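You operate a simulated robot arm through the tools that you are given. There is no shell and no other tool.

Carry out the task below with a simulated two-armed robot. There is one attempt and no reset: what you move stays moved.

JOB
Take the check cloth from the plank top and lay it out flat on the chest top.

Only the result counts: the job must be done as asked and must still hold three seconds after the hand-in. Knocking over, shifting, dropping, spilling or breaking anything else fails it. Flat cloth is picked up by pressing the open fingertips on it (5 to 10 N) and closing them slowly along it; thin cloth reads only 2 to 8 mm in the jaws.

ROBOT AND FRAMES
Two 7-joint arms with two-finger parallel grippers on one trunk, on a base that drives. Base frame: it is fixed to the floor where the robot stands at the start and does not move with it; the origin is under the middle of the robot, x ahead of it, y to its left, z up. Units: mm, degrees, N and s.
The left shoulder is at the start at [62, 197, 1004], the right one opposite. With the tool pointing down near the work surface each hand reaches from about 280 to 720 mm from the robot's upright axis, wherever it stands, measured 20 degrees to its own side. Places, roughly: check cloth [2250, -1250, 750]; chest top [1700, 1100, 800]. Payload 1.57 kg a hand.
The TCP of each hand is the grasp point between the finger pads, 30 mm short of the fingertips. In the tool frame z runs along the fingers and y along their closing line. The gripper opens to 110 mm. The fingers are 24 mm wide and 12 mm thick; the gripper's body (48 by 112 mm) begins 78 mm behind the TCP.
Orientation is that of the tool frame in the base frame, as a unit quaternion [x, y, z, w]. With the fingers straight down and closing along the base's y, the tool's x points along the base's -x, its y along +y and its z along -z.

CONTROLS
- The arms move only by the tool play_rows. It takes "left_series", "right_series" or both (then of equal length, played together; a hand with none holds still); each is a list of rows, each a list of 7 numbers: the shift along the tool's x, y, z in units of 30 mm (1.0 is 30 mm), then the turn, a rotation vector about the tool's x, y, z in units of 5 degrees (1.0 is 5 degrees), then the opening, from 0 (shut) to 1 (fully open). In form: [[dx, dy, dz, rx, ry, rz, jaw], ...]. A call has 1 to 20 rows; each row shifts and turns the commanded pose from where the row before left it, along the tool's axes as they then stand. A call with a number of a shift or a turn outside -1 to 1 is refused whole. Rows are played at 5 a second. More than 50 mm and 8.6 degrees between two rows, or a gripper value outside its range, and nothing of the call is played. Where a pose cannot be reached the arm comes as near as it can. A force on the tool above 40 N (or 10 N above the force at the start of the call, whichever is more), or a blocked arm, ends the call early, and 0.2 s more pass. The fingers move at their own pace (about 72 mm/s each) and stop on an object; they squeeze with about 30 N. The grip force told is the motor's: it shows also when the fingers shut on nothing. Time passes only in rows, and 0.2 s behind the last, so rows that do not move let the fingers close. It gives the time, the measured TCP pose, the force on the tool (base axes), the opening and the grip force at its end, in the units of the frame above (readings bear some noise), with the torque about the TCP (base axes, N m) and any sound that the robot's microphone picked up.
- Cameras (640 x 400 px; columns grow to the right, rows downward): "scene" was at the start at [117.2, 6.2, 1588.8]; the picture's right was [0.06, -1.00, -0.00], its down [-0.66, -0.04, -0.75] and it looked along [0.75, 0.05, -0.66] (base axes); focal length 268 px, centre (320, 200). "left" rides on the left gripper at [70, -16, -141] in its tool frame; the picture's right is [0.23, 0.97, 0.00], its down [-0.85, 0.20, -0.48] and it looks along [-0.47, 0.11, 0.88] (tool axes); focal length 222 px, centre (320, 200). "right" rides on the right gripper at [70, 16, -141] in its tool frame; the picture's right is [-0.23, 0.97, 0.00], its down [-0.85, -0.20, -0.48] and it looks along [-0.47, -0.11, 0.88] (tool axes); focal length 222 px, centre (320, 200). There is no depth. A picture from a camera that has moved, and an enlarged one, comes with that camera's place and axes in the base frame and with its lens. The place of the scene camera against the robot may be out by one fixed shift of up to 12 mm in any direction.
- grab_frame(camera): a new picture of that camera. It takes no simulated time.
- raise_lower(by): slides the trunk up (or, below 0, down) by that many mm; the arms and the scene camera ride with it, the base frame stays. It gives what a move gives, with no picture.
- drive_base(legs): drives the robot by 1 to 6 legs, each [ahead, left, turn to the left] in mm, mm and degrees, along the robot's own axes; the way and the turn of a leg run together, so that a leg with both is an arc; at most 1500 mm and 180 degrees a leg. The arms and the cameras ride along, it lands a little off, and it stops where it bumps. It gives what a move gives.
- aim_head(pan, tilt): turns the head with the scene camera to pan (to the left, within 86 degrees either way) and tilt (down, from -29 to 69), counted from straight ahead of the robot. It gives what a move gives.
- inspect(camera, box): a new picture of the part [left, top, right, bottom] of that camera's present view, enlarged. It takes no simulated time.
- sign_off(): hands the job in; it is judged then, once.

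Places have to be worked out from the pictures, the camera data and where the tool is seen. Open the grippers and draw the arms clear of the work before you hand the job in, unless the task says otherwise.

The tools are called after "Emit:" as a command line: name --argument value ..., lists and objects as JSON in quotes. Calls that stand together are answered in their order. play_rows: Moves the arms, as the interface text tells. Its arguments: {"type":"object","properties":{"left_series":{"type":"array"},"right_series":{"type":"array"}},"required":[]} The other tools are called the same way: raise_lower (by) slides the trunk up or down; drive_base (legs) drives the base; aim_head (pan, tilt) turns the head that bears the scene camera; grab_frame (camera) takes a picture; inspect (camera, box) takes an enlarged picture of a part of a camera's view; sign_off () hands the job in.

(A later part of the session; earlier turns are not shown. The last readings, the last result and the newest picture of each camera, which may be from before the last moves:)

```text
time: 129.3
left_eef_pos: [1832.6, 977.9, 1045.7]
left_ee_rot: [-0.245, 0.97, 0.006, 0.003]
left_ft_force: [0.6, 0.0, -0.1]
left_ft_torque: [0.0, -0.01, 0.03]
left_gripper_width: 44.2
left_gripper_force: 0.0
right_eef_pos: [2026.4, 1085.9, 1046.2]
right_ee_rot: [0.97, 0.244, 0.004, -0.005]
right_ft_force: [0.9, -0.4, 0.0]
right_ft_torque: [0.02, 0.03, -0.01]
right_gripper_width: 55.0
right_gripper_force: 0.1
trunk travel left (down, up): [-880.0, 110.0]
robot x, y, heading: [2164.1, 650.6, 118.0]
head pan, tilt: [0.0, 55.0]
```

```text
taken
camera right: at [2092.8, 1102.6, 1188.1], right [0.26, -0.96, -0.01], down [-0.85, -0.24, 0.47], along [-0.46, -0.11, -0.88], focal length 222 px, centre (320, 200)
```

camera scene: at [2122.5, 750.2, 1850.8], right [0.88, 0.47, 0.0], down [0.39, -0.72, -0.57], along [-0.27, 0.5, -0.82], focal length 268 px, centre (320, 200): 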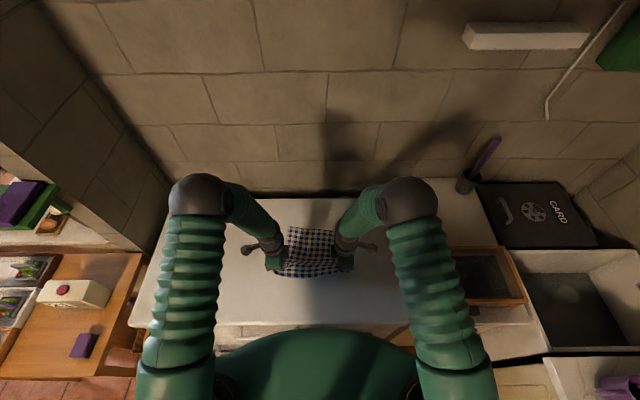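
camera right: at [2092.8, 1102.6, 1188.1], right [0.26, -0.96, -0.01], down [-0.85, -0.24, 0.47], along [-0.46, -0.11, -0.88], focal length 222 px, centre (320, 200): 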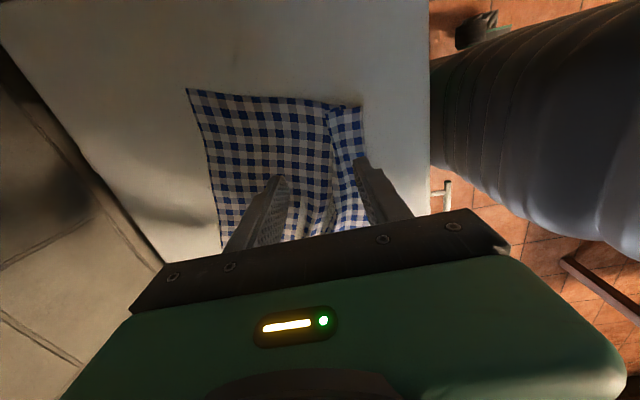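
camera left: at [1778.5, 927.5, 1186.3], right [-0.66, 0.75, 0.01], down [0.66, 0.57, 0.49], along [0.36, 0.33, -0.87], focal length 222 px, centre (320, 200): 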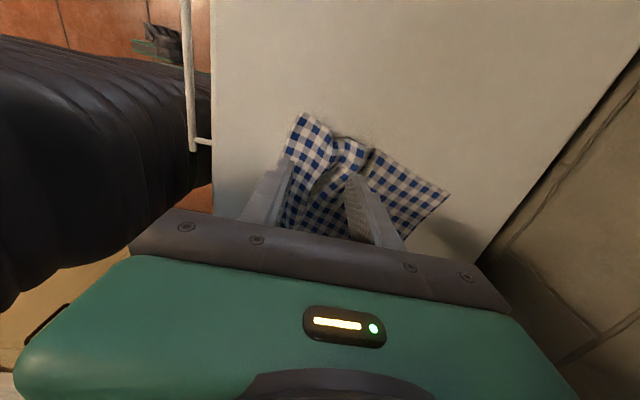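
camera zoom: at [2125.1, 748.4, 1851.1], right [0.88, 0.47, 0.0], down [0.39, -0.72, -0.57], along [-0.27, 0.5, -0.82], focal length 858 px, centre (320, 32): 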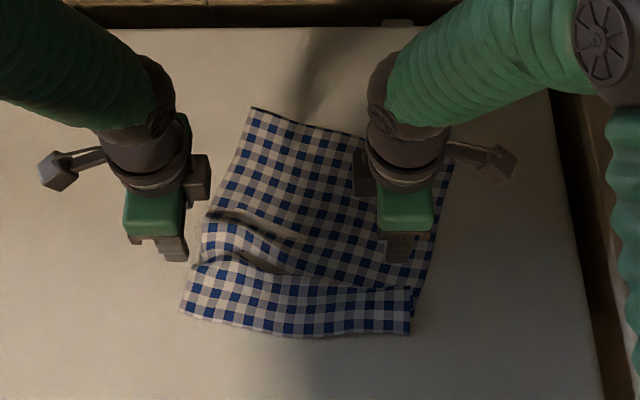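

The cloth lies on the chest but is rumpled: by my reckoning corners are at near-left (414,162), near-right (384,-103), far-left (682,92), far-right (614,-180), so the far-right must go forward about 75 mm to take the pleat out. I'll hold the hem with the left fingertips and push the far-right corner forward with the closed right fingertips; first I move the hands above these spots.

Emit:
play_rows --left_series '[[0, 0, 0, 0, 0, 0, 0], [0, 0, 0, 0, 0, 0, 0], [-0.633, -0.15, 0, 0, 0, 0, 0], [-0.633, -0.15, 0, 0, 0, 0, 0], [-0.633, -0.15, 0, 0, 0, 0, 0], [-0.633, -0.15, 0, 0, 0, 0, 0], [-0.633, -0.15, 0, 0, 0, 0, 0], [-0.633, -0.15, 0, 0, 0, 0, 0], [-0.633, -0.15, 0, 0, 0, 0, 0], [-0.633, -0.15, 0, 0, 0, 0, 0], [-0.633, -0.15, 0, 0, 0, 0, 0], [-0.633, -0.15, 0, 0, 0, 0, 0], [0, 0, 0, 0, 0, 0, 0]]' --right_series '[[0.253, -0.495, 0, 0, 0, 0, 0], [0.253, -0.495, 0, 0, 0, 0, 0], [0.253, -0.495, 0, 0, 0, 0, 0], [0.253, -0.495, 0, 0, 0, 0, 0], [0.253, -0.495, 0, 0, 0, 0, 0], [0.253, -0.495, 0, 0, 0, 0, 0], [0.253, -0.495, 0, 0, 0, 0, 0], [0.253, -0.495, 0, 0, 0, 0, 0], [0.253, -0.495, 0, 0, 0, 0, 0], [0.253, -0.495, 0, 0, 0, 0, 0], [0, 0, 0, 0, 0, 0, 0], [0, 0, 0, 0, 0, 0, 0], [0, 0, 0, 0, 0, 0, 0]]'

Emit:
grab_frame --camera "scene"

Emit:
grab_frame --camera "left"

Emit:
grab_frame --camera "right"

```text
time: 132.1
left_eef_pos: [2018.9, 1029.8, 1046.0]
left_ee_rot: [-0.245, 0.969, 0.006, 0.005]
left_ft_force: [-0.4, -0.9, -0.7]
left_ft_torque: [0.01, 0.03, 0.0]
left_gripper_width: 0.0
left_gripper_force: 20.9
right_eef_pos: [2024.0, 1252.9, 1046.9]
right_ee_rot: [0.97, 0.244, 0.004, -0.006]
right_ft_force: [0.3, -0.5, -0.2]
right_ft_torque: [-0.01, 0.01, 0.04]
right_gripper_width: 0.1
right_gripper_force: 21.3
trunk travel left (down, up): [-880.0, 110.0]
robot x, y, heading: [2165.1, 654.0, 118.1]
head pan, tilt: [0.0, 55.0]
```

```text
taken
camera scene: at [2124.3, 752.0, 1850.9], right [0.88, 0.47, 0.0], down [0.39, -0.72, -0.57], along [-0.27, 0.5, -0.82], focal length 268 px, centre (320, 200)
```

scene: 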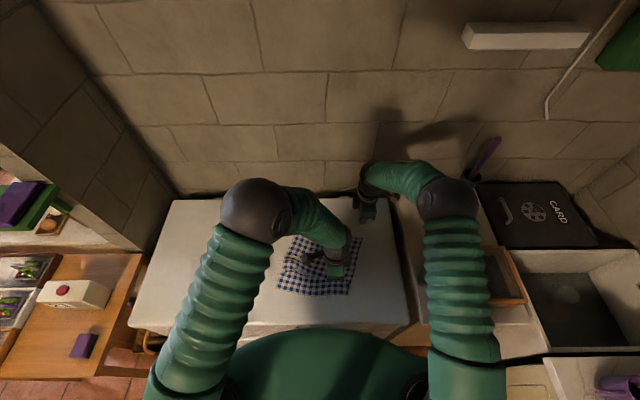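

```text
taken
camera left: at [1965.1, 979.4, 1185.7], right [-0.66, 0.75, 0.01], down [0.66, 0.57, 0.49], along [0.36, 0.33, -0.87], focal length 222 px, centre (320, 200)
```

left: 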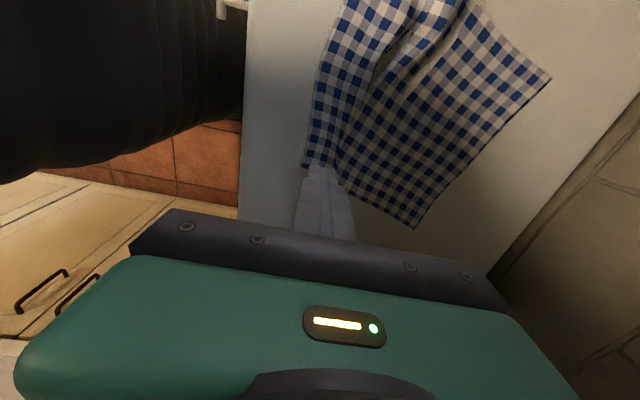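

```text
taken
camera right: at [2089.5, 1270.4, 1188.5], right [0.26, -0.96, -0.01], down [-0.85, -0.24, 0.47], along [-0.46, -0.11, -0.88], focal length 222 px, centre (320, 200)
```

right: 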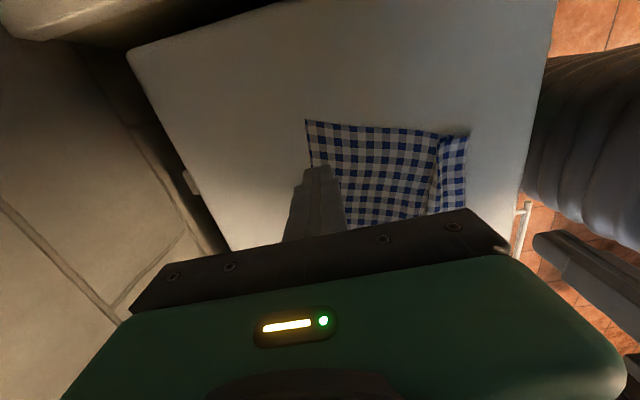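

The left camera shows the flap, pleat and ridges well; the left tips are above the hem flap (400, -49) and the right tips above the far-right corner region (595, -159). I lower both to about 8 mm above the cloth.

Emit:
play_rows --left_series '[[0, 0, 0.65, 0, 0, 0, 0], [0, 0, 0.65, 0, 0, 0, 0], [0, 0, 0.65, 0, 0, 0, 0], [0, 0, 0.65, 0, 0, 0, 0], [0, 0, 0.65, 0, 0, 0, 0], [0, 0, 0.65, 0, 0, 0, 0], [0, 0, 0.65, 0, 0, 0, 0], [0, 0, 0.5, 0, 0, 0, 0], [0, 0, 0.1, 0, 0, 0, 0], [0, 0, 0, 0, 0, 0, 0]]' --right_series '[[0, 0, 0.65, 0, 0, 0, 0], [0, 0, 0.65, 0, 0, 0, 0], [0, 0, 0.65, 0, 0, 0, 0], [0, 0, 0.65, 0, 0, 0, 0], [0, 0, 0.65, 0, 0, 0, 0], [0, 0, 0.65, 0, 0, 0, 0], [0, 0, 0.65, 0, 0, 0, 0], [0, 0, 0.5, 0, 0, 0, 0], [0, 0, 0.1, 0, 0, 0, 0], [0, 0, 0, 0, 0, 0, 0]]'

```text
time: 134.3
left_eef_pos: [2020.0, 1032.5, 891.7]
left_ee_rot: [-0.245, 0.97, 0.007, 0.005]
left_ft_force: [-0.1, 0.3, 0.1]
left_ft_torque: [0.03, 0.04, -0.04]
left_gripper_width: 0.1
left_gripper_force: 21.0
right_eef_pos: [2023.9, 1253.8, 891.4]
right_ee_rot: [0.969, 0.246, 0.004, -0.006]
right_ft_force: [-1.0, 0.5, 0.9]
right_ft_torque: [0.01, -0.01, -0.03]
right_gripper_width: 0.1
right_gripper_force: 21.3
trunk travel left (down, up): [-880.0, 110.0]
robot x, y, heading: [2167.5, 654.8, 118.0]
head pan, tilt: [0.0, 55.0]
```

Both are about 9 mm above contact; I go on down in small steps.

Emit:
play_rows --left_series '[[0, 0, 0.1, 0, 0, 0, 0], [0, 0, 0.1, 0, 0, 0, 0], [0, 0, 0.06, 0, 0, 0, 0], [0, 0, 0.03, 0, 0, 0, 0], [0, 0, 0, 0, 0, 0, 0]]' --right_series '[[0, 0, 0.1, 0, 0, 0, 0], [0, 0, 0.1, 0, 0, 0, 0], [0, 0, 0.06, 0, 0, 0, 0], [0, 0, 0.03, 0, 0, 0, 0], [0, 0, 0, 0, 0, 0, 0]]'

```text
time: 135.5
left_eef_pos: [2020.5, 1032.2, 881.1]
left_ee_rot: [-0.245, 0.969, 0.006, 0.005]
left_ft_force: [0.5, 0.7, 3.5]
left_ft_torque: [0.03, 0.03, -0.01]
left_gripper_width: 0.1
left_gripper_force: 21.3
right_eef_pos: [2023.8, 1253.3, 882.6]
right_ee_rot: [0.97, 0.245, 0.004, -0.005]
right_ft_force: [-0.2, -0.1, 0.5]
right_ft_torque: [0.01, 0.04, 0.0]
right_gripper_width: 0.0
right_gripper_force: 21.4
trunk travel left (down, up): [-880.0, 110.0]
robot x, y, heading: [2162.7, 654.4, 118.2]
head pan, tilt: [0.0, 55.0]
```

Left reads 3.5 N, right just touching; I add 0.4 mm on the left and 0.8 mm on the right.

Emit:
play_rows --left_series '[[0, 0, 0.013, 0, 0, 0, 0], [0, 0, 0, 0, 0, 0, 0], [0, 0, 0, 0, 0, 0, 0]]' --right_series '[[0, 0, 0.027, 0, 0, 0, 0], [0, 0, 0, 0, 0, 0, 0], [0, 0, 0, 0, 0, 0, 0]]'

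```text
time: 136.3
left_eef_pos: [2021.2, 1032.9, 882.2]
left_ee_rot: [-0.246, 0.969, 0.006, 0.005]
left_ft_force: [-1.1, 1.0, 12.2]
left_ft_torque: [0.07, 0.12, -0.04]
left_gripper_width: 0.1
left_gripper_force: 21.5
right_eef_pos: [2022.3, 1253.6, 881.7]
right_ee_rot: [0.97, 0.244, 0.004, -0.006]
right_ft_force: [0.7, 0.5, -0.2]
right_ft_torque: [0.01, 0.0, -0.01]
right_gripper_width: 0.0
right_gripper_force: 20.9
trunk travel left (down, up): [-880.0, 110.0]
robot x, y, heading: [2164.4, 655.3, 118.1]
head pan, tilt: [0.0, 55.0]
```

Left holds with 12 N; the right is not yet touching, so I lower it 1.2 mm more.

Emit:
play_rows --right_series '[[0, 0, 0.02, 0, 0, 0, 0], [0, 0, 0.02, 0, 0, 0, 0], [0, 0, 0, 0, 0, 0, 0], [0, 0, 0, 0, 0, 0, 0]]'

```text
time: 137.3
left_eef_pos: [2020.5, 1032.3, 882.6]
left_ee_rot: [-0.246, 0.969, 0.006, 0.004]
left_ft_force: [-1.1, 1.3, 10.0]
left_ft_torque: [0.08, 0.08, 0.01]
left_gripper_width: 0.0
left_gripper_force: 21.5
right_eef_pos: [2024.1, 1254.3, 880.9]
right_ee_rot: [0.97, 0.244, 0.003, -0.006]
right_ft_force: [-0.8, 0.6, 2.1]
right_ft_torque: [-0.01, 0.02, -0.01]
right_gripper_width: 0.1
right_gripper_force: 21.3
trunk travel left (down, up): [-880.0, 110.0]
robot x, y, heading: [2166.9, 652.5, 118.2]
head pan, tilt: [0.0, 55.0]
```

Right is at 2 N; I add 0.4 mm and drag the far-right corner forward by 60 mm in 5 mm steps while the left hand holds the hem.

Emit:
play_rows --right_series '[[0, 0, 0.014, 0, 0, 0, 0], [0, 0, 0, 0, 0, 0, 0], [-0.03, -0.167, 0, 0, 0, 0, 0], [-0.03, -0.167, 0, 0, 0, 0, 0], [-0.03, -0.167, 0, 0, 0, 0, 0], [-0.03, -0.167, 0, 0, 0, 0, 0], [-0.03, -0.167, 0, 0, 0, 0, 0], [-0.03, -0.167, 0, 0, 0, 0, 0], [0, 0, 0, 0, 0, 0, 0]]'

Emit:
grab_frame --camera "left"

Emit:
grab_frame --camera "right"

```text
time: 139.3
left_eef_pos: [2020.9, 1031.3, 882.3]
left_ee_rot: [-0.246, 0.969, 0.006, 0.005]
left_ft_force: [0.7, -0.2, 0.9]
left_ft_torque: [-0.04, 0.02, 0.01]
left_gripper_width: 0.0
left_gripper_force: 22.1
right_eef_pos: [2004.0, 1276.6, 880.6]
right_ee_rot: [0.97, 0.244, 0.005, -0.006]
right_ft_force: [2.1, -0.9, 7.2]
right_ft_torque: [0.01, -0.02, 0.02]
right_gripper_width: 0.0
right_gripper_force: 20.8
trunk travel left (down, up): [-880.0, 110.0]
robot x, y, heading: [2165.9, 652.6, 118.0]
head pan, tilt: [0.0, 55.0]
```

```text
taken
camera left: at [1966.2, 981.1, 1022.8], right [-0.66, 0.75, 0.01], down [0.66, 0.57, 0.49], along [0.36, 0.33, -0.87], focal length 222 px, centre (320, 200)
```

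left: 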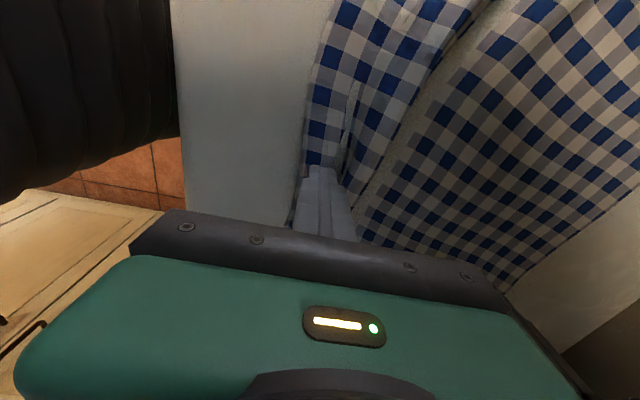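

```text
taken
camera right: at [2071.1, 1295.0, 1023.2], right [0.26, -0.96, -0.01], down [-0.85, -0.24, 0.47], along [-0.46, -0.11, -0.88], focal length 222 px, centre (320, 200)
```

right: 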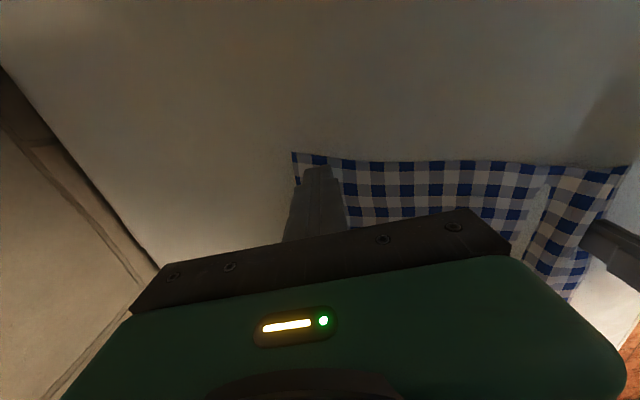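

The drag works: the far-right corner moves with the fingertip and the pleat is opening. I press the holding hand slightly more and drag the corner another 35 mm.

Emit:
play_rows --left_series '[[0, 0, 0.017, 0, 0, 0, 0], [0, 0, 0, 0, 0, 0, 0], [0, 0, 0, 0, 0, 0, 0], [0, 0, 0, 0, 0, 0, 0], [0, 0, 0, 0, 0, 0, 0], [0, 0, 0, 0, 0, 0, 0], [0, 0, 0, 0, 0, 0, 0], [0, 0, 0, 0, 0, 0, 0], [0, 0, 0, 0, 0, 0, 0], [0, 0, 0, 0, 0, 0, 0]]' --right_series '[[0, 0, 0, 0, 0, 0, 0], [0, 0, 0, 0, 0, 0, 0], [-0.03, -0.167, 0, 0, 0, 0, 0], [-0.03, -0.167, 0, 0, 0, 0, 0], [-0.03, -0.167, 0, 0, 0, 0, 0], [-0.03, -0.167, 0, 0, 0, 0, 0], [-0.03, -0.167, 0, 0, 0, 0, 0], [-0.03, -0.167, 0, 0, 0, 0, 0], [-0.03, -0.167, 0, 0, 0, 0, 0], [0, 0, 0, 0, 0, 0, 0]]'

Emit:
grab_frame --camera "left"

Emit:
grab_frame --camera "right"

Emit:
inspect --camera "scene" --box '[220, 190, 420, 315]'

```text
time: 141.5
left_eef_pos: [2020.0, 1031.7, 881.0]
left_ee_rot: [-0.246, 0.969, 0.007, 0.005]
left_ft_force: [0.5, -0.3, 5.0]
left_ft_torque: [-0.03, 0.0, -0.04]
left_gripper_width: 0.0
left_gripper_force: 21.0
right_eef_pos: [2004.2, 1284.6, 890.2]
right_ee_rot: [0.97, 0.244, 0.003, -0.007]
right_ft_force: [-0.3, 0.6, 1.0]
right_ft_torque: [0.0, 0.01, -0.01]
right_gripper_width: 0.0
right_gripper_force: 21.2
right hand out of reach, approached as far as the arm can: row 3, 4, 5, 6, 7, 8, 9
trunk travel left (down, up): [-880.0, 110.0]
robot x, y, heading: [2164.8, 657.0, 118.1]
head pan, tilt: [0.0, 55.0]
```

```text
taken
camera left: at [1965.8, 981.4, 1022.4], right [-0.66, 0.75, 0.01], down [0.65, 0.58, 0.49], along [0.36, 0.33, -0.87], focal length 222 px, centre (320, 200)
```

left: 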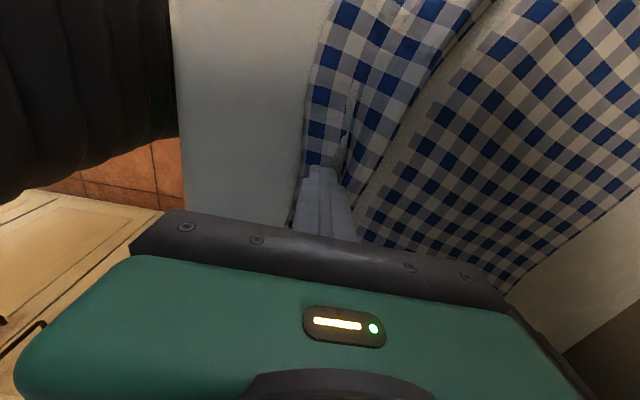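

```text
taken
camera right: at [2070.8, 1302.6, 1032.1], right [0.26, -0.96, -0.01], down [-0.85, -0.24, 0.47], along [-0.46, -0.11, -0.88], focal length 222 px, centre (320, 200)
```

right: 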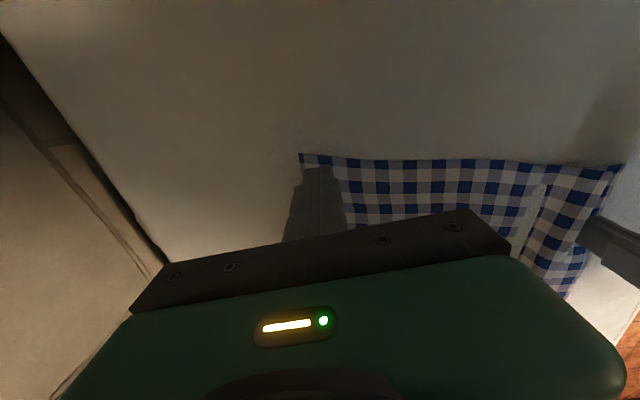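

```text
3.20 times, centred on (320, 252) of scene
camera zoom: at [2125.0, 751.1, 1851.0], right [0.88, 0.47, 0.0], down [0.39, -0.72, -0.57], along [-0.27, 0.5, -0.82], focal length 858 px, centre (320, 32)
```

zoom: 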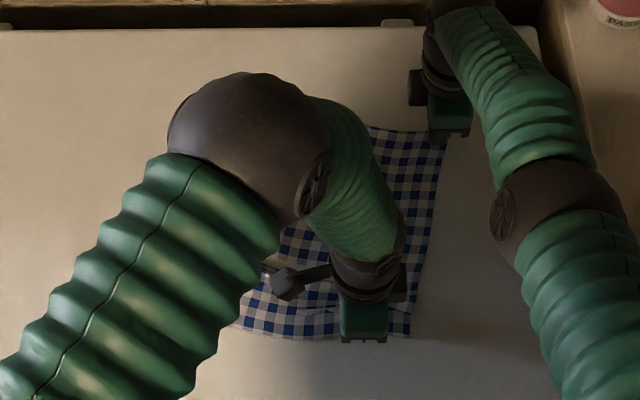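

The right arm hit its reach limit (shoulders are too high above the chest top). I lift both hands well clear and then lower the trunk so the arms reach farther at this height.

Emit:
play_rows --left_series '[[0, 0, -0.3, 0, 0, 0, 0], [0, 0, -0.7, 0, 0, 0, 0], [0, 0, -1, 0, 0, 0, 0], [0, 0, -1, 0, 0, 0, 0], [0, 0, -1, 0, 0, 0, 0], [0, 0, -1, 0, 0, 0, 0], [0, 0, -1, 0, 0, 0, 0], [0.6, 0, -1, 0, 0, 0, 0], [0.9, 0, -0.5, 0, 0, 0, 0], [0.9, 0, 0, 0, 0, 0, 0], [0.9, 0, 0, 0, 0, 0, 0], [0.9, 0, 0, 0, 0, 0, 0], [0.9, 0, 0, 0, 0, 0, 0], [0.9, 0, 0, 0, 0, 0, 0], [0.9, 0, 0, 0, 0, 0, 0]]' --right_series '[[0, 0, -0.3, 0, 0, 0, 0], [0, 0, -0.7, 0, 0, 0, 0], [0, 0, -1, 0, 0, 0, 0], [0, 0.5, -1, 0, 0, 0, 0], [0, 0.5, -1, 0, 0, 0, 0], [0, 0.5, -1, 0, 0, 0, 0], [0, 0.5, -1, 0, 0, 0, 0], [0, 0.5, -1, 0, 0, 0, 0], [0, 0.5, -0.5, 0, 0, 0, 0], [0, 0.5, 0, 0, 0, 0, 0], [0, 0, 0, 0, 0, 0, 0], [0, 0, 0, 0, 0, 0, 0], [0, 0, 0, 0, 0, 0, 0], [0, 0, 0, 0, 0, 0, 0], [0, 0, 0, 0, 0, 0, 0]]'

Emit:
inspect --camera "scene" --box '[220, 190, 420, 315]'

Emit:
grab_frame --camera "left"

Emit:
grab_frame --camera "right"

```text
time: 144.7
left_eef_pos: [1836.5, 929.3, 1104.0]
left_ee_rot: [-0.244, 0.97, 0.006, 0.005]
left_ft_force: [0.0, 0.5, 0.6]
left_ft_torque: [0.03, 0.02, 0.02]
left_gripper_width: 0.1
left_gripper_force: 20.9
right_eef_pos: [2051.5, 1188.7, 1112.2]
right_ee_rot: [0.97, 0.245, 0.005, -0.007]
right_ft_force: [-0.1, -0.4, 0.6]
right_ft_torque: [0.01, -0.02, -0.02]
right_gripper_width: 0.2
right_gripper_force: 21.1
trunk travel left (down, up): [-880.0, 110.0]
robot x, y, heading: [2164.6, 655.6, 118.3]
head pan, tilt: [0.0, 55.0]
```

```text
3.20 times, centred on (320, 252) of scene
camera zoom: at [2122.3, 749.7, 1851.0], right [0.88, 0.47, 0.0], down [0.39, -0.72, -0.57], along [-0.27, 0.5, -0.82], focal length 858 px, centre (320, 32)
```

zoom: 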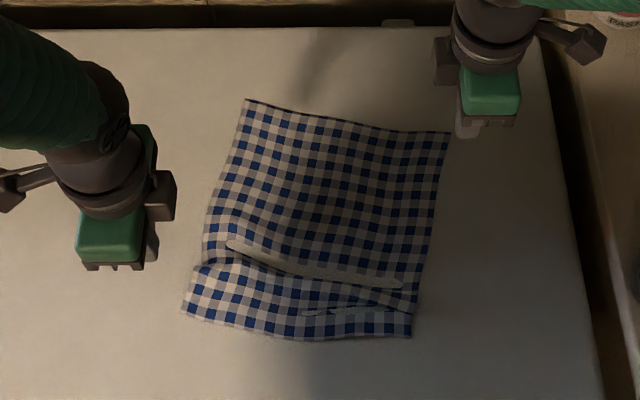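

```text
taken
camera left: at [1780.7, 879.7, 1244.7], right [-0.66, 0.75, 0.01], down [0.66, 0.57, 0.49], along [0.37, 0.33, -0.87], focal length 222 px, centre (320, 200)
```

left: 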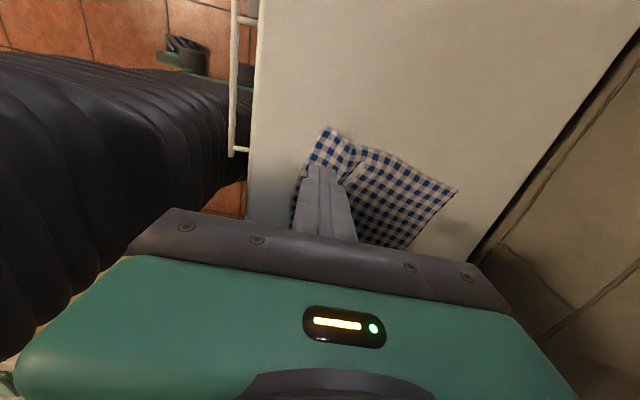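

```text
taken
camera right: at [2118.3, 1206.3, 1255.0], right [0.26, -0.96, -0.01], down [-0.85, -0.24, 0.47], along [-0.46, -0.11, -0.88], focal length 222 px, centre (320, 200)
```

right: 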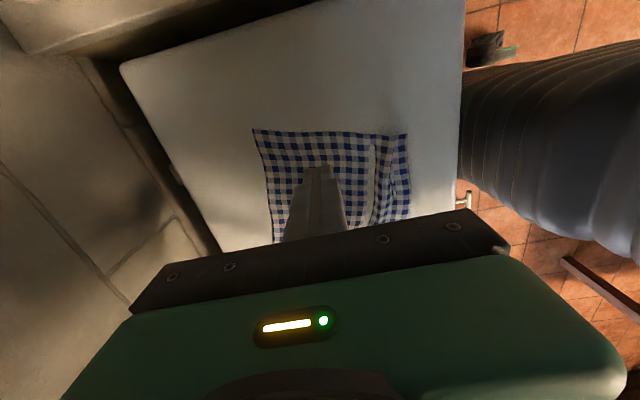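

The cloth is much better: nearly a full rectangle with only a pleat near the hem left; it needs about 40 mm more stretch between hem and far edge. I lower the trunk by 130 mm, then place the left tips on the body far back to hold, and the right tips over the near-right hem.

Emit:
raise_lower --by -130

Emit:
play_rows --left_series '[[-0.5, 0.589, 0, 0, 0, 0, 0], [-0.5, 0.589, 0, 0, 0, 0, 0], [-0.5, 0.589, 0, 0, 0, 0, 0], [-0.5, 0.589, 0, 0, 0, 0, 0], [-0.5, 0.589, 0, 0, 0, 0, 0], [-0.5, 0.589, 0, 0, 0, 0, 0], [-0.5, 0.589, 0, 0, 0, 0, 0], [-0.5, 0.589, 0, 0, 0, 0, 0], [-0.5, 0.589, 0, 0, 0, 0, 0], [-0.5, 0.589, 0, 0, 0, 0, 0], [-0.5, 0.589, 0, 0, 0, 0, 0], [-0.5, 0.589, 0, 0, 0, 0, 0], [0, 0, 0, 0, 0, 0, 0]]' --right_series '[[-0.172, 0.353, 0, 0, 0, 0, 0], [-0.172, 0.353, 0, 0, 0, 0, 0], [-0.172, 0.353, 0, 0, 0, 0, 0], [-0.172, 0.353, 0, 0, 0, 0, 0], [-0.172, 0.353, 0, 0, 0, 0, 0], [-0.172, 0.353, 0, 0, 0, 0, 0], [-0.172, 0.353, 0, 0, 0, 0, 0], [-0.172, 0.353, 0, 0, 0, 0, 0], [-0.172, 0.353, 0, 0, 0, 0, 0], [-0.172, 0.353, 0, 0, 0, 0, 0], [-0.172, 0.353, 0, 0, 0, 0, 0], [-0.172, 0.353, 0, 0, 0, 0, 0], [0, 0, 0, 0, 0, 0, 0]]'

Emit:
grab_frame --camera "scene"

Emit:
grab_frame --camera "left"

Emit:
grab_frame --camera "right"

```text
time: 146.3
left_eef_pos: [1836.7, 931.5, 974.2]
left_ee_rot: [-0.244, 0.97, 0.007, 0.004]
left_ft_force: [0.2, -0.5, 0.2]
left_ft_torque: [0.02, 0.05, 0.02]
left_gripper_width: 0.0
left_gripper_force: 21.0
right_eef_pos: [2052.4, 1190.5, 983.2]
right_ee_rot: [0.97, 0.244, 0.004, -0.005]
right_ft_force: [0.5, 0.5, 0.0]
right_ft_torque: [-0.02, 0.0, -0.02]
right_gripper_width: 0.1
right_gripper_force: 21.1
trunk travel left (down, up): [-750.0, 240.0]
robot x, y, heading: [2166.5, 651.3, 118.4]
head pan, tilt: [0.0, 55.0]
```

```text
time: 149.1
left_eef_pos: [1893.3, 1203.5, 977.9]
left_ee_rot: [-0.245, 0.97, 0.007, 0.005]
left_ft_force: [0.2, 0.1, 0.4]
left_ft_torque: [-0.03, 0.0, 0.02]
left_gripper_width: 0.0
left_gripper_force: 21.4
right_eef_pos: [2057.1, 1046.7, 981.2]
right_ee_rot: [0.97, 0.244, 0.003, -0.006]
right_ft_force: [-0.3, -0.3, -0.9]
right_ft_torque: [0.0, -0.05, 0.01]
right_gripper_width: 0.0
right_gripper_force: 21.1
trunk travel left (down, up): [-750.0, 240.0]
robot x, y, heading: [2167.0, 654.3, 118.0]
head pan, tilt: [0.0, 55.0]
```

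```text
taken
camera scene: at [2123.8, 750.7, 1721.0], right [0.88, 0.47, 0.0], down [0.39, -0.72, -0.57], along [-0.27, 0.5, -0.82], focal length 268 px, centre (320, 200)
```

scene: 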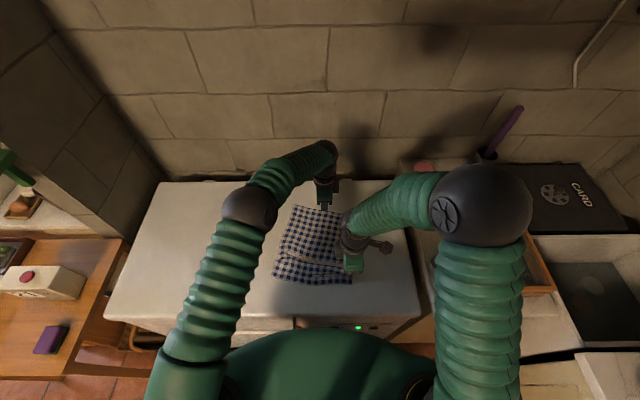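

```text
taken
camera left: at [1838.2, 1153.2, 1118.8], right [-0.66, 0.75, 0.01], down [0.66, 0.57, 0.49], along [0.36, 0.33, -0.87], focal length 222 px, centre (320, 200)
```

left: 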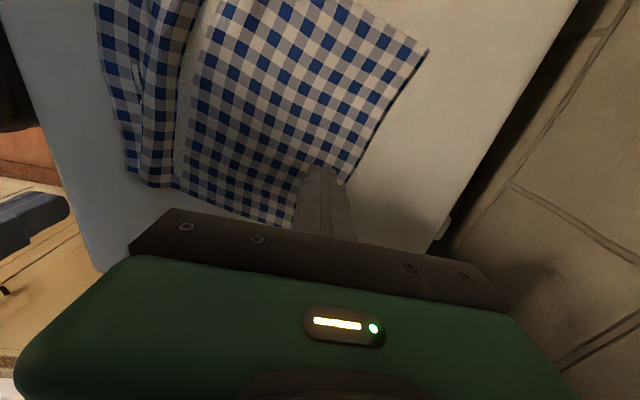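

```text
taken
camera right: at [2124.0, 1065.2, 1123.5], right [0.26, -0.96, -0.01], down [-0.85, -0.24, 0.47], along [-0.46, -0.11, -0.88], focal length 222 px, centre (320, 200)
```

right: 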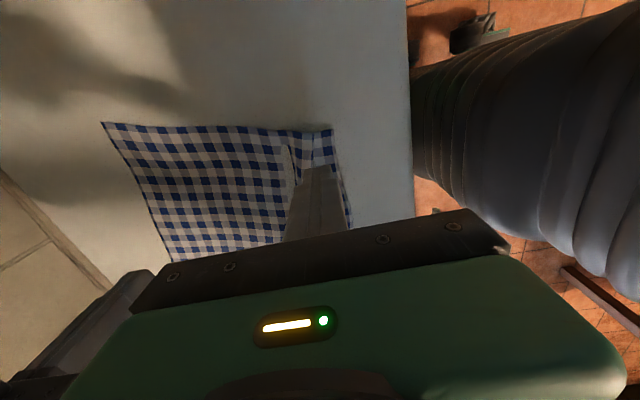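

Left tips are above the body at (614, -20), right tips above the near-right hem at (398, -90). I lower both toward contact.

Emit:
play_rows --left_series '[[0, 0, 0.6, 0, 0, 0, 0], [0, 0, 0.6, 0, 0, 0, 0], [0, 0, 0.6, 0, 0, 0, 0], [0, 0, 0.6, 0, 0, 0, 0], [0, 0, 0.5, 0, 0, 0, 0], [0, 0, 0.15, 0, 0, 0, 0], [0, 0, 0.05, 0, 0, 0, 0], [0, 0, 0, 0, 0, 0, 0]]' --right_series '[[0, 0, 0.6, 0, 0, 0, 0], [0, 0, 0.6, 0, 0, 0, 0], [0, 0, 0.6, 0, 0, 0, 0], [0, 0, 0.6, 0, 0, 0, 0], [0, 0, 0.5, 0, 0, 0, 0], [0, 0, 0.2, 0, 0, 0, 0], [0, 0, 0.1, 0, 0, 0, 0], [0, 0, 0, 0, 0, 0, 0]]'

```text
time: 150.9
left_eef_pos: [1893.6, 1204.7, 884.5]
left_ee_rot: [-0.244, 0.97, 0.007, 0.005]
left_ft_force: [0.6, -0.5, -0.5]
left_ft_torque: [0.02, 0.01, -0.03]
left_gripper_width: 0.0
left_gripper_force: 21.6
right_eef_pos: [2058.3, 1049.3, 885.3]
right_ee_rot: [0.97, 0.244, 0.004, -0.005]
right_ft_force: [0.5, 0.3, 0.6]
right_ft_torque: [0.0, 0.0, 0.01]
right_gripper_width: 0.0
right_gripper_force: 21.8
trunk travel left (down, up): [-750.0, 240.0]
robot x, y, heading: [2166.3, 648.9, 118.1]
head pan, tilt: [0.0, 55.0]
```

Still just above; I go down in 1 mm steps.

Emit:
play_rows --left_series '[[0, 0, 0.033, 0, 0, 0, 0], [0, 0, 0.033, 0, 0, 0, 0], [0, 0, 0.03, 0, 0, 0, 0], [0, 0, 0, 0, 0, 0, 0], [0, 0, 0, 0, 0, 0, 0]]' --right_series '[[0, 0, 0.033, 0, 0, 0, 0], [0, 0, 0.033, 0, 0, 0, 0], [0, 0, 0.033, 0, 0, 0, 0], [0, 0, 0, 0, 0, 0, 0], [0, 0, 0, 0, 0, 0, 0]]'

```text
time: 152.1
left_eef_pos: [1893.8, 1204.3, 883.4]
left_ee_rot: [-0.244, 0.97, 0.006, 0.005]
left_ft_force: [0.2, 0.2, -0.1]
left_ft_torque: [0.01, 0.0, 0.02]
left_gripper_width: 0.0
left_gripper_force: 21.6
right_eef_pos: [2057.2, 1048.7, 883.5]
right_ee_rot: [0.969, 0.245, 0.005, -0.006]
right_ft_force: [-0.4, 0.3, 6.9]
right_ft_torque: [0.06, 0.03, -0.01]
right_gripper_width: 0.0
right_gripper_force: 21.7
trunk travel left (down, up): [-750.0, 240.0]
robot x, y, heading: [2168.1, 656.2, 118.2]
head pan, tilt: [0.0, 55.0]
```

The right already presses with 7 N; the left needs another millimetre or two.

Emit:
play_rows --left_series '[[0, 0, 0.033, 0, 0, 0, 0], [0, 0, 0.025, 0, 0, 0, 0], [0, 0, 0, 0, 0, 0, 0], [0, 0, 0, 0, 0, 0, 0]]'

```text
time: 153.1
left_eef_pos: [1895.7, 1205.7, 882.3]
left_ee_rot: [-0.244, 0.97, 0.007, 0.004]
left_ft_force: [0.0, -0.4, 1.9]
left_ft_torque: [-0.03, 0.01, 0.05]
left_gripper_width: 0.1
left_gripper_force: 21.6
right_eef_pos: [2058.2, 1049.9, 883.2]
right_ee_rot: [0.97, 0.245, 0.004, -0.006]
right_ft_force: [-0.7, 0.8, 6.9]
right_ft_torque: [0.11, 0.05, 0.01]
right_gripper_width: 0.3
right_gripper_force: 21.5
trunk travel left (down, up): [-750.0, 240.0]
robot x, y, heading: [2167.1, 652.5, 118.3]
head pan, tilt: [0.0, 55.0]
```

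I press the left 0.6 mm more as the hold and drag the right tips 35 mm toward me along the cloth's side.

Emit:
play_rows --left_series '[[0, 0, 0.02, 0, 0, 0, 0], [0, 0, 0, 0, 0, 0, 0], [0, 0, 0, 0, 0, 0, 0], [0, 0, 0, 0, 0, 0, 0], [0, 0, 0, 0, 0, 0, 0], [0, 0, 0, 0, 0, 0, 0], [0, 0, 0, 0, 0, 0, 0], [0, 0, 0, 0, 0, 0, 0], [0, 0, 0, 0, 0, 0, 0], [0, 0, 0, 0, 0, 0, 0]]' --right_series '[[0, 0, 0, 0, 0, 0, 0], [0, 0, 0, 0, 0, 0, 0], [-0.03, 0.167, 0, 0, 0, 0, 0], [-0.03, 0.167, 0, 0, 0, 0, 0], [-0.03, 0.167, 0, 0, 0, 0, 0], [-0.03, 0.167, 0, 0, 0, 0, 0], [-0.03, 0.167, 0, 0, 0, 0, 0], [-0.03, 0.167, 0, 0, 0, 0, 0], [-0.03, 0.167, 0, 0, 0, 0, 0], [0, 0, 0, 0, 0, 0, 0]]'

Emit:
grab_frame --camera "left"

Emit:
grab_frame --camera "right"

Emit:
inspect --camera "scene" --box '[220, 190, 420, 315]'

```text
time: 155.3
left_eef_pos: [1894.8, 1205.7, 881.8]
left_ee_rot: [-0.245, 0.969, 0.007, 0.005]
left_ft_force: [1.5, 0.0, 6.8]
left_ft_torque: [-0.05, 0.04, 0.01]
left_gripper_width: 0.0
left_gripper_force: 21.5
right_eef_pos: [2069.7, 1015.1, 883.5]
right_ee_rot: [0.97, 0.245, 0.004, -0.006]
right_ft_force: [-1.9, 3.9, 11.0]
right_ft_torque: [0.2, 0.08, 0.0]
right_gripper_width: 0.0
right_gripper_force: 20.7
trunk travel left (down, up): [-750.0, 240.0]
robot x, y, heading: [2164.5, 654.0, 118.3]
head pan, tilt: [0.0, 55.0]
```

```text
taken
camera left: at [1840.5, 1154.6, 1022.0], right [-0.66, 0.75, 0.01], down [0.66, 0.57, 0.49], along [0.36, 0.33, -0.87], focal length 222 px, centre (320, 200)
```

left: 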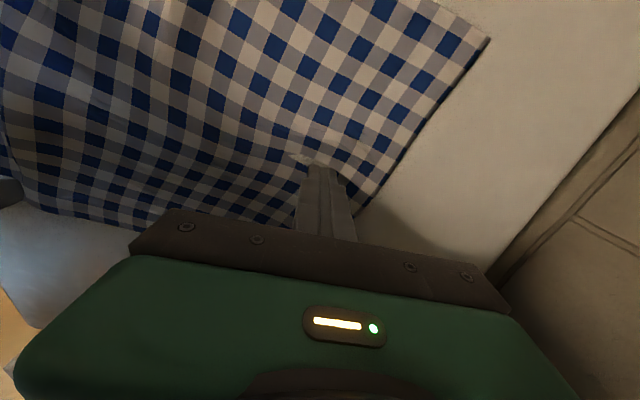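

```text
taken
camera right: at [2136.3, 1032.5, 1023.9], right [0.26, -0.96, -0.01], down [-0.85, -0.24, 0.47], along [-0.46, -0.11, -0.88], focal length 222 px, centre (320, 200)
```

right: 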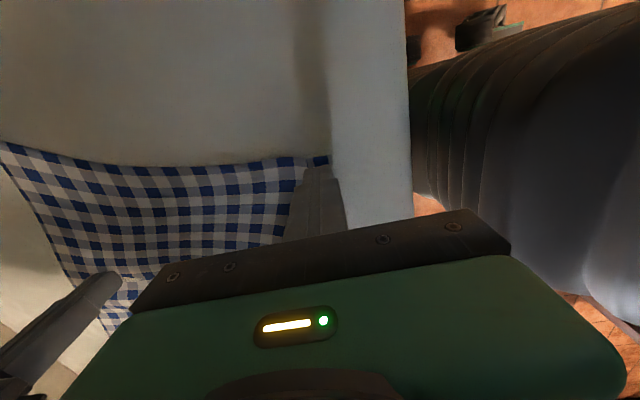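

```text
3.20 times, centred on (320, 252) of scene
camera zoom: at [2124.1, 748.6, 1721.2], right [0.88, 0.47, 0.0], down [0.39, -0.72, -0.57], along [-0.27, 0.5, -0.82], focal length 858 px, centre (320, 32)
```

zoom: 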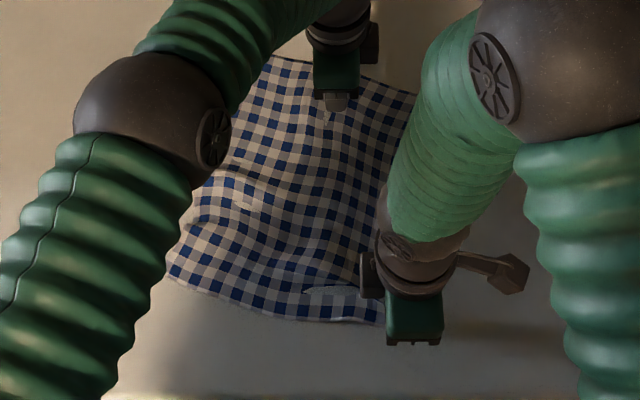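

The pleat has come out and the cloth looks nearly flat. I lift both hands straight up and clear to view the whole cloth.

Emit:
play_rows --left_series '[[0, 0, -0.1, 0, 0, 0, 0], [0, 0, -0.3, 0, 0, 0, 0], [0, 0, -0.6, 0, 0, 0, 0], [0, 0, -1, 0, 0, 0, 0], [0, 0, -1, 0, 0, 0, 0], [0, 0, -1, 0, 0, 0, 0], [0.8, -0.3, 0, 0, 0, 0, 0], [0.8, -0.3, 0, 0, 0, 0, 0], [0.8, -0.3, 0, 0, 0, 0, 0], [0.8, -0.3, 0, 0, 0, 0, 0], [0.8, -0.3, 0, 0, 0, 0, 0], [0.8, -0.3, 0, 0, 0, 0, 0], [0.8, -0.3, 0, 0, 0, 0, 0], [0, 0, 0, 0, 0, 0, 0]]' --right_series '[[0, 0, -0.1, 0, 0, 0, 0], [0, 0, -0.3, 0, 0, 0, 0], [0, 0, -0.6, 0, 0, 0, 0], [0, 0, -1, 0, 0, 0, 0], [0, 0, -1, 0, 0, 0, 0], [0, 0, -1, 0, 0, 0, 0], [0.7, -0.3, 0, 0, 0, 0, 0], [0.7, -0.3, 0, 0, 0, 0, 0], [0.7, -0.3, 0, 0, 0, 0, 0], [0.7, -0.3, 0, 0, 0, 0, 0], [0.7, -0.3, 0, 0, 0, 0, 0], [0.7, -0.3, 0, 0, 0, 0, 0], [0.7, -0.3, 0, 0, 0, 0, 0], [0, 0, 0, 0, 0, 0, 0]]'

Emit:
grab_frame --camera "scene"

Emit:
inspect --camera "scene" --box '[220, 190, 420, 315]'

Emit:
grab_frame --camera "left"

Emit:
grab_frame --camera "right"

```text
time: 158.3
left_eef_pos: [1774.4, 1069.2, 996.0]
left_ee_rot: [-0.245, 0.97, 0.007, 0.005]
left_ft_force: [-0.1, -0.4, 0.2]
left_ft_torque: [-0.03, -0.03, -0.04]
left_gripper_width: 0.1
left_gripper_force: 21.3
right_eef_pos: [2168.6, 1141.7, 1003.9]
right_ee_rot: [0.97, 0.245, 0.004, -0.005]
right_ft_force: [0.1, 0.3, 0.1]
right_ft_torque: [0.02, 0.01, 0.0]
right_gripper_width: 0.0
right_gripper_force: 21.4
trunk travel left (down, up): [-750.0, 240.0]
robot x, y, heading: [2166.3, 652.8, 118.4]
head pan, tilt: [0.0, 55.0]
```

```text
taken
camera scene: at [2123.8, 751.0, 1720.9], right [0.88, 0.47, 0.0], down [0.39, -0.72, -0.57], along [-0.27, 0.5, -0.82], focal length 268 px, centre (320, 200)
```

scene: 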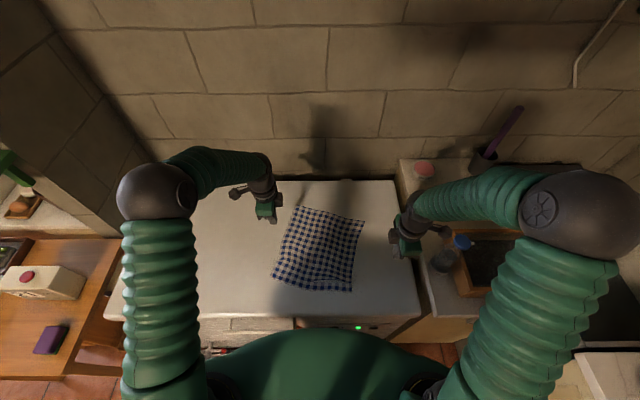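

```text
3.20 times, centred on (320, 252) of scene
camera zoom: at [2123.8, 751.0, 1720.9], right [0.88, 0.47, 0.0], down [0.39, -0.72, -0.57], along [-0.27, 0.5, -0.82], focal length 858 px, centre (320, 32)
```

zoom: 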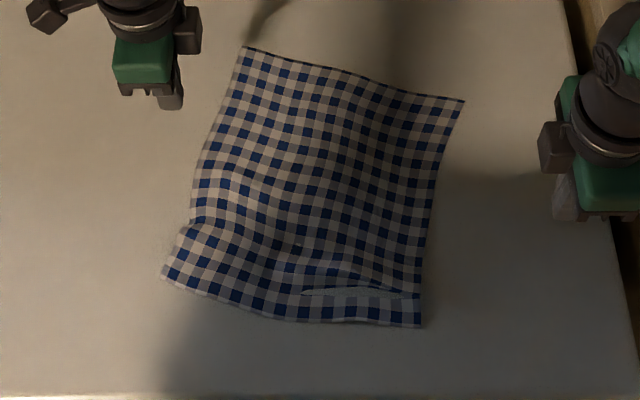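

```text
taken
camera left: at [1721.0, 1019.1, 1137.1], right [-0.66, 0.75, 0.01], down [0.66, 0.57, 0.49], along [0.36, 0.33, -0.87], focal length 222 px, centre (320, 200)
```

left: 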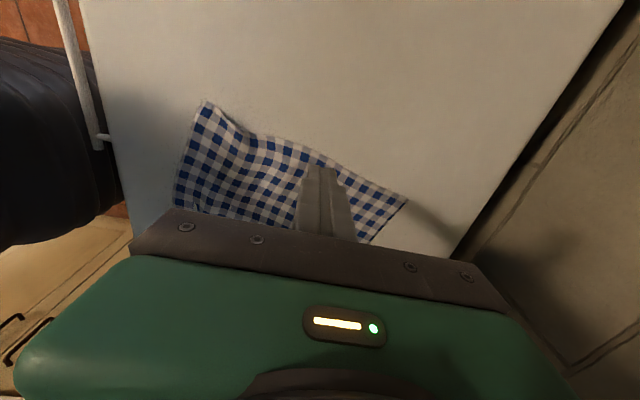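

```text
taken
camera right: at [2234.9, 1159.2, 1144.9], right [0.26, -0.96, -0.01], down [-0.85, -0.24, 0.47], along [-0.46, -0.12, -0.88], focal length 222 px, centre (320, 200)
```

right: 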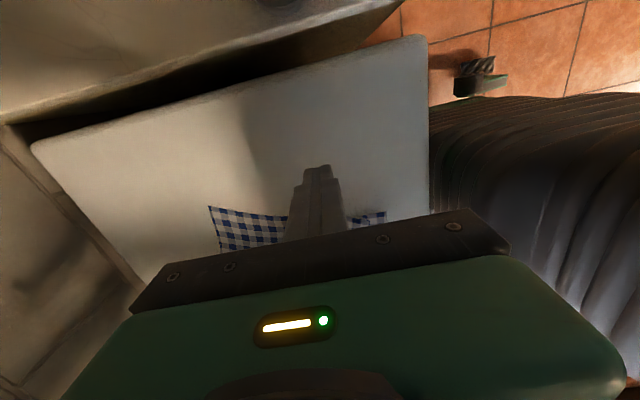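

The cloth lies open with only gentle bumps; the right side is still about 40 mm short, with a small pleat near the near-right hem. I'll hold the hem with the left tips at (378, -75) and push the far-right part forward with the right tips, now within reach.

Emit:
play_rows --left_series '[[-0.62, -0.483, 0, 0, 0, 0, 0], [-0.62, -0.483, 0, 0, 0, 0, 0], [-0.62, -0.483, 0, 0, 0, 0, 0], [-0.62, -0.483, 0, 0, 0, 0, 0], [-0.62, -0.483, 0, 0, 0, 0, 0], [-0.62, -0.483, 0, 0, 0, 0, 0], [-0.62, -0.483, 0, 0, 0, 0, 0], [-0.62, -0.483, 0, 0, 0, 0, 0], [-0.62, -0.483, 0, 0, 0, 0, 0], [-0.62, -0.483, 0, 0, 0, 0, 0], [-0.62, -0.483, 0, 0, 0, 0, 0], [-0.62, -0.483, 0, 0, 0, 0, 0], [0, 0, 0.9, 0, 0, 0, 0], [0, 0, 0.9, 0, 0, 0, 0], [0, 0, 0.9, 0, 0, 0, 0], [0, 0, 0.7, 0, 0, 0, 0], [0, 0, 0, 0, 0, 0, 0]]' --right_series '[[-0.211, -0.465, 0, 0, 0, 0, 0], [-0.211, -0.465, 0, 0, 0, 0, 0], [-0.211, -0.465, 0, 0, 0, 0, 0], [-0.211, -0.465, 0, 0, 0, 0, 0], [-0.211, -0.465, 0, 0, 0, 0, 0], [-0.211, -0.465, 0, 0, 0, 0, 0], [-0.211, -0.465, 0, 0, 0, 0, 0], [-0.211, -0.465, 0, 0, 0, 0, 0], [-0.211, -0.465, 0, 0, 0, 0, 0], [-0.211, -0.465, 0, 0, 0, 0, 0], [-0.211, -0.465, 0, 0, 0, 0, 0], [-0.211, -0.465, 0, 0, 0, 0, 0], [0, 0, 0.9, 0, 0, 0, 0], [0, 0, 0.9, 0, 0, 0, 0], [0, 0, 0.9, 0, 0, 0, 0], [0, 0, 0.9, 0, 0, 0, 0], [0, 0, 0.1, 0, 0, 0, 0]]'

Emit:
grab_frame --camera "left"

Emit:
grab_frame --camera "right"

```text
time: 161.9
left_eef_pos: [2054.1, 1022.8, 897.4]
left_ee_rot: [-0.245, 0.969, 0.007, 0.005]
left_ft_force: [-0.2, -0.1, 0.0]
left_ft_torque: [-0.01, 0.01, -0.04]
left_gripper_width: 0.0
left_gripper_force: 20.8
right_eef_pos: [2023.4, 1253.3, 894.0]
right_ee_rot: [0.97, 0.244, 0.004, -0.005]
right_ft_force: [-0.3, -1.1, -0.6]
right_ft_torque: [0.0, -0.02, 0.01]
right_gripper_width: 0.0
right_gripper_force: 21.0
trunk travel left (down, up): [-750.0, 240.0]
robot x, y, heading: [2167.4, 653.3, 118.1]
head pan, tilt: [0.0, 55.0]
```

```text
taken
camera left: at [1999.1, 971.7, 1038.5], right [-0.66, 0.75, 0.01], down [0.65, 0.57, 0.49], along [0.36, 0.33, -0.87], focal length 222 px, centre (320, 200)
```

left: 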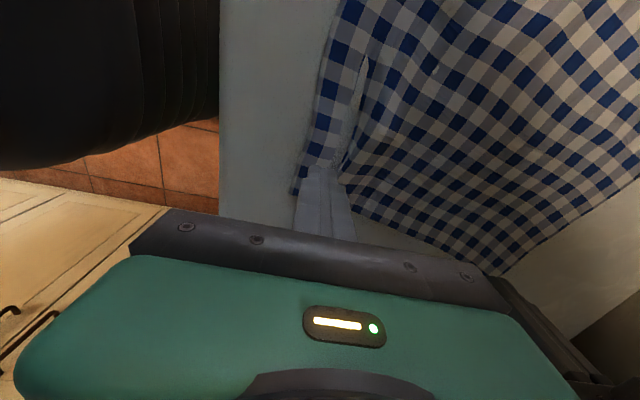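

```text
taken
camera right: at [2090.1, 1270.5, 1035.2], right [0.26, -0.96, -0.01], down [-0.85, -0.24, 0.47], along [-0.46, -0.11, -0.88], focal length 222 px, centre (320, 200)
```

right: 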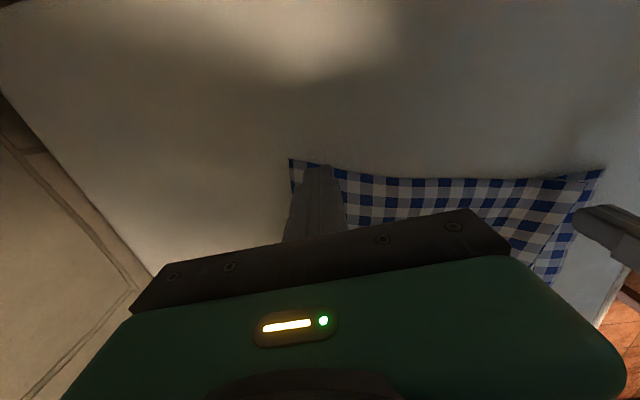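

Both are in place; I lower them the last 13 mm or so.

Emit:
play_rows --left_series '[[0, 0, 0.2, 0, 0, 0, 0], [0, 0, 0.15, 0, 0, 0, 0], [0, 0, 0.05, 0, 0, 0, 0], [0, 0, 0.04, 0, 0, 0, 0], [0, 0, 0, 0, 0, 0, 0]]' --right_series '[[0, 0, 0.2, 0, 0, 0, 0], [0, 0, 0.15, 0, 0, 0, 0], [0, 0, 0.05, 0, 0, 0, 0], [0, 0, 0.03, 0, 0, 0, 0], [0, 0, 0, 0, 0, 0, 0]]'

```text
time: 163.1
left_eef_pos: [2052.2, 1022.8, 885.3]
left_ee_rot: [-0.248, 0.969, 0.008, 0.005]
left_ft_force: [0.0, 0.4, -0.1]
left_ft_torque: [0.01, -0.02, 0.01]
left_gripper_width: 0.2
left_gripper_force: 21.2
right_eef_pos: [2021.9, 1252.8, 881.7]
right_ee_rot: [0.969, 0.245, 0.004, -0.007]
right_ft_force: [1.0, -1.7, 8.8]
right_ft_torque: [-0.05, 0.01, 0.0]
right_gripper_width: 0.2
right_gripper_force: 21.4
trunk travel left (down, up): [-750.0, 240.0]
robot x, y, heading: [2168.7, 657.3, 118.1]
head pan, tilt: [0.0, 55.0]
```

Right presses with about 9 N; the left still needs 2–3 mm.

Emit:
play_rows --left_series '[[0, 0, 0.04, 0, 0, 0, 0], [0, 0, 0.03, 0, 0, 0, 0], [0, 0, 0.02, 0, 0, 0, 0], [0, 0, 0, 0, 0, 0, 0], [0, 0, 0, 0, 0, 0, 0]]'

```text
time: 164.3
left_eef_pos: [2052.4, 1024.3, 881.7]
left_ee_rot: [-0.249, 0.969, 0.009, 0.005]
left_ft_force: [2.2, 2.1, 13.1]
left_ft_torque: [0.22, -0.04, -0.02]
left_gripper_width: 0.0
left_gripper_force: 21.3
right_eef_pos: [2022.3, 1252.2, 880.7]
right_ee_rot: [0.97, 0.245, 0.003, -0.006]
right_ft_force: [-1.3, 2.2, 11.4]
right_ft_torque: [-0.03, 0.07, -0.02]
right_gripper_width: 0.0
right_gripper_force: 21.4
trunk travel left (down, up): [-750.0, 240.0]
robot x, y, heading: [2164.7, 651.5, 118.2]
head pan, tilt: [0.0, 55.0]
```

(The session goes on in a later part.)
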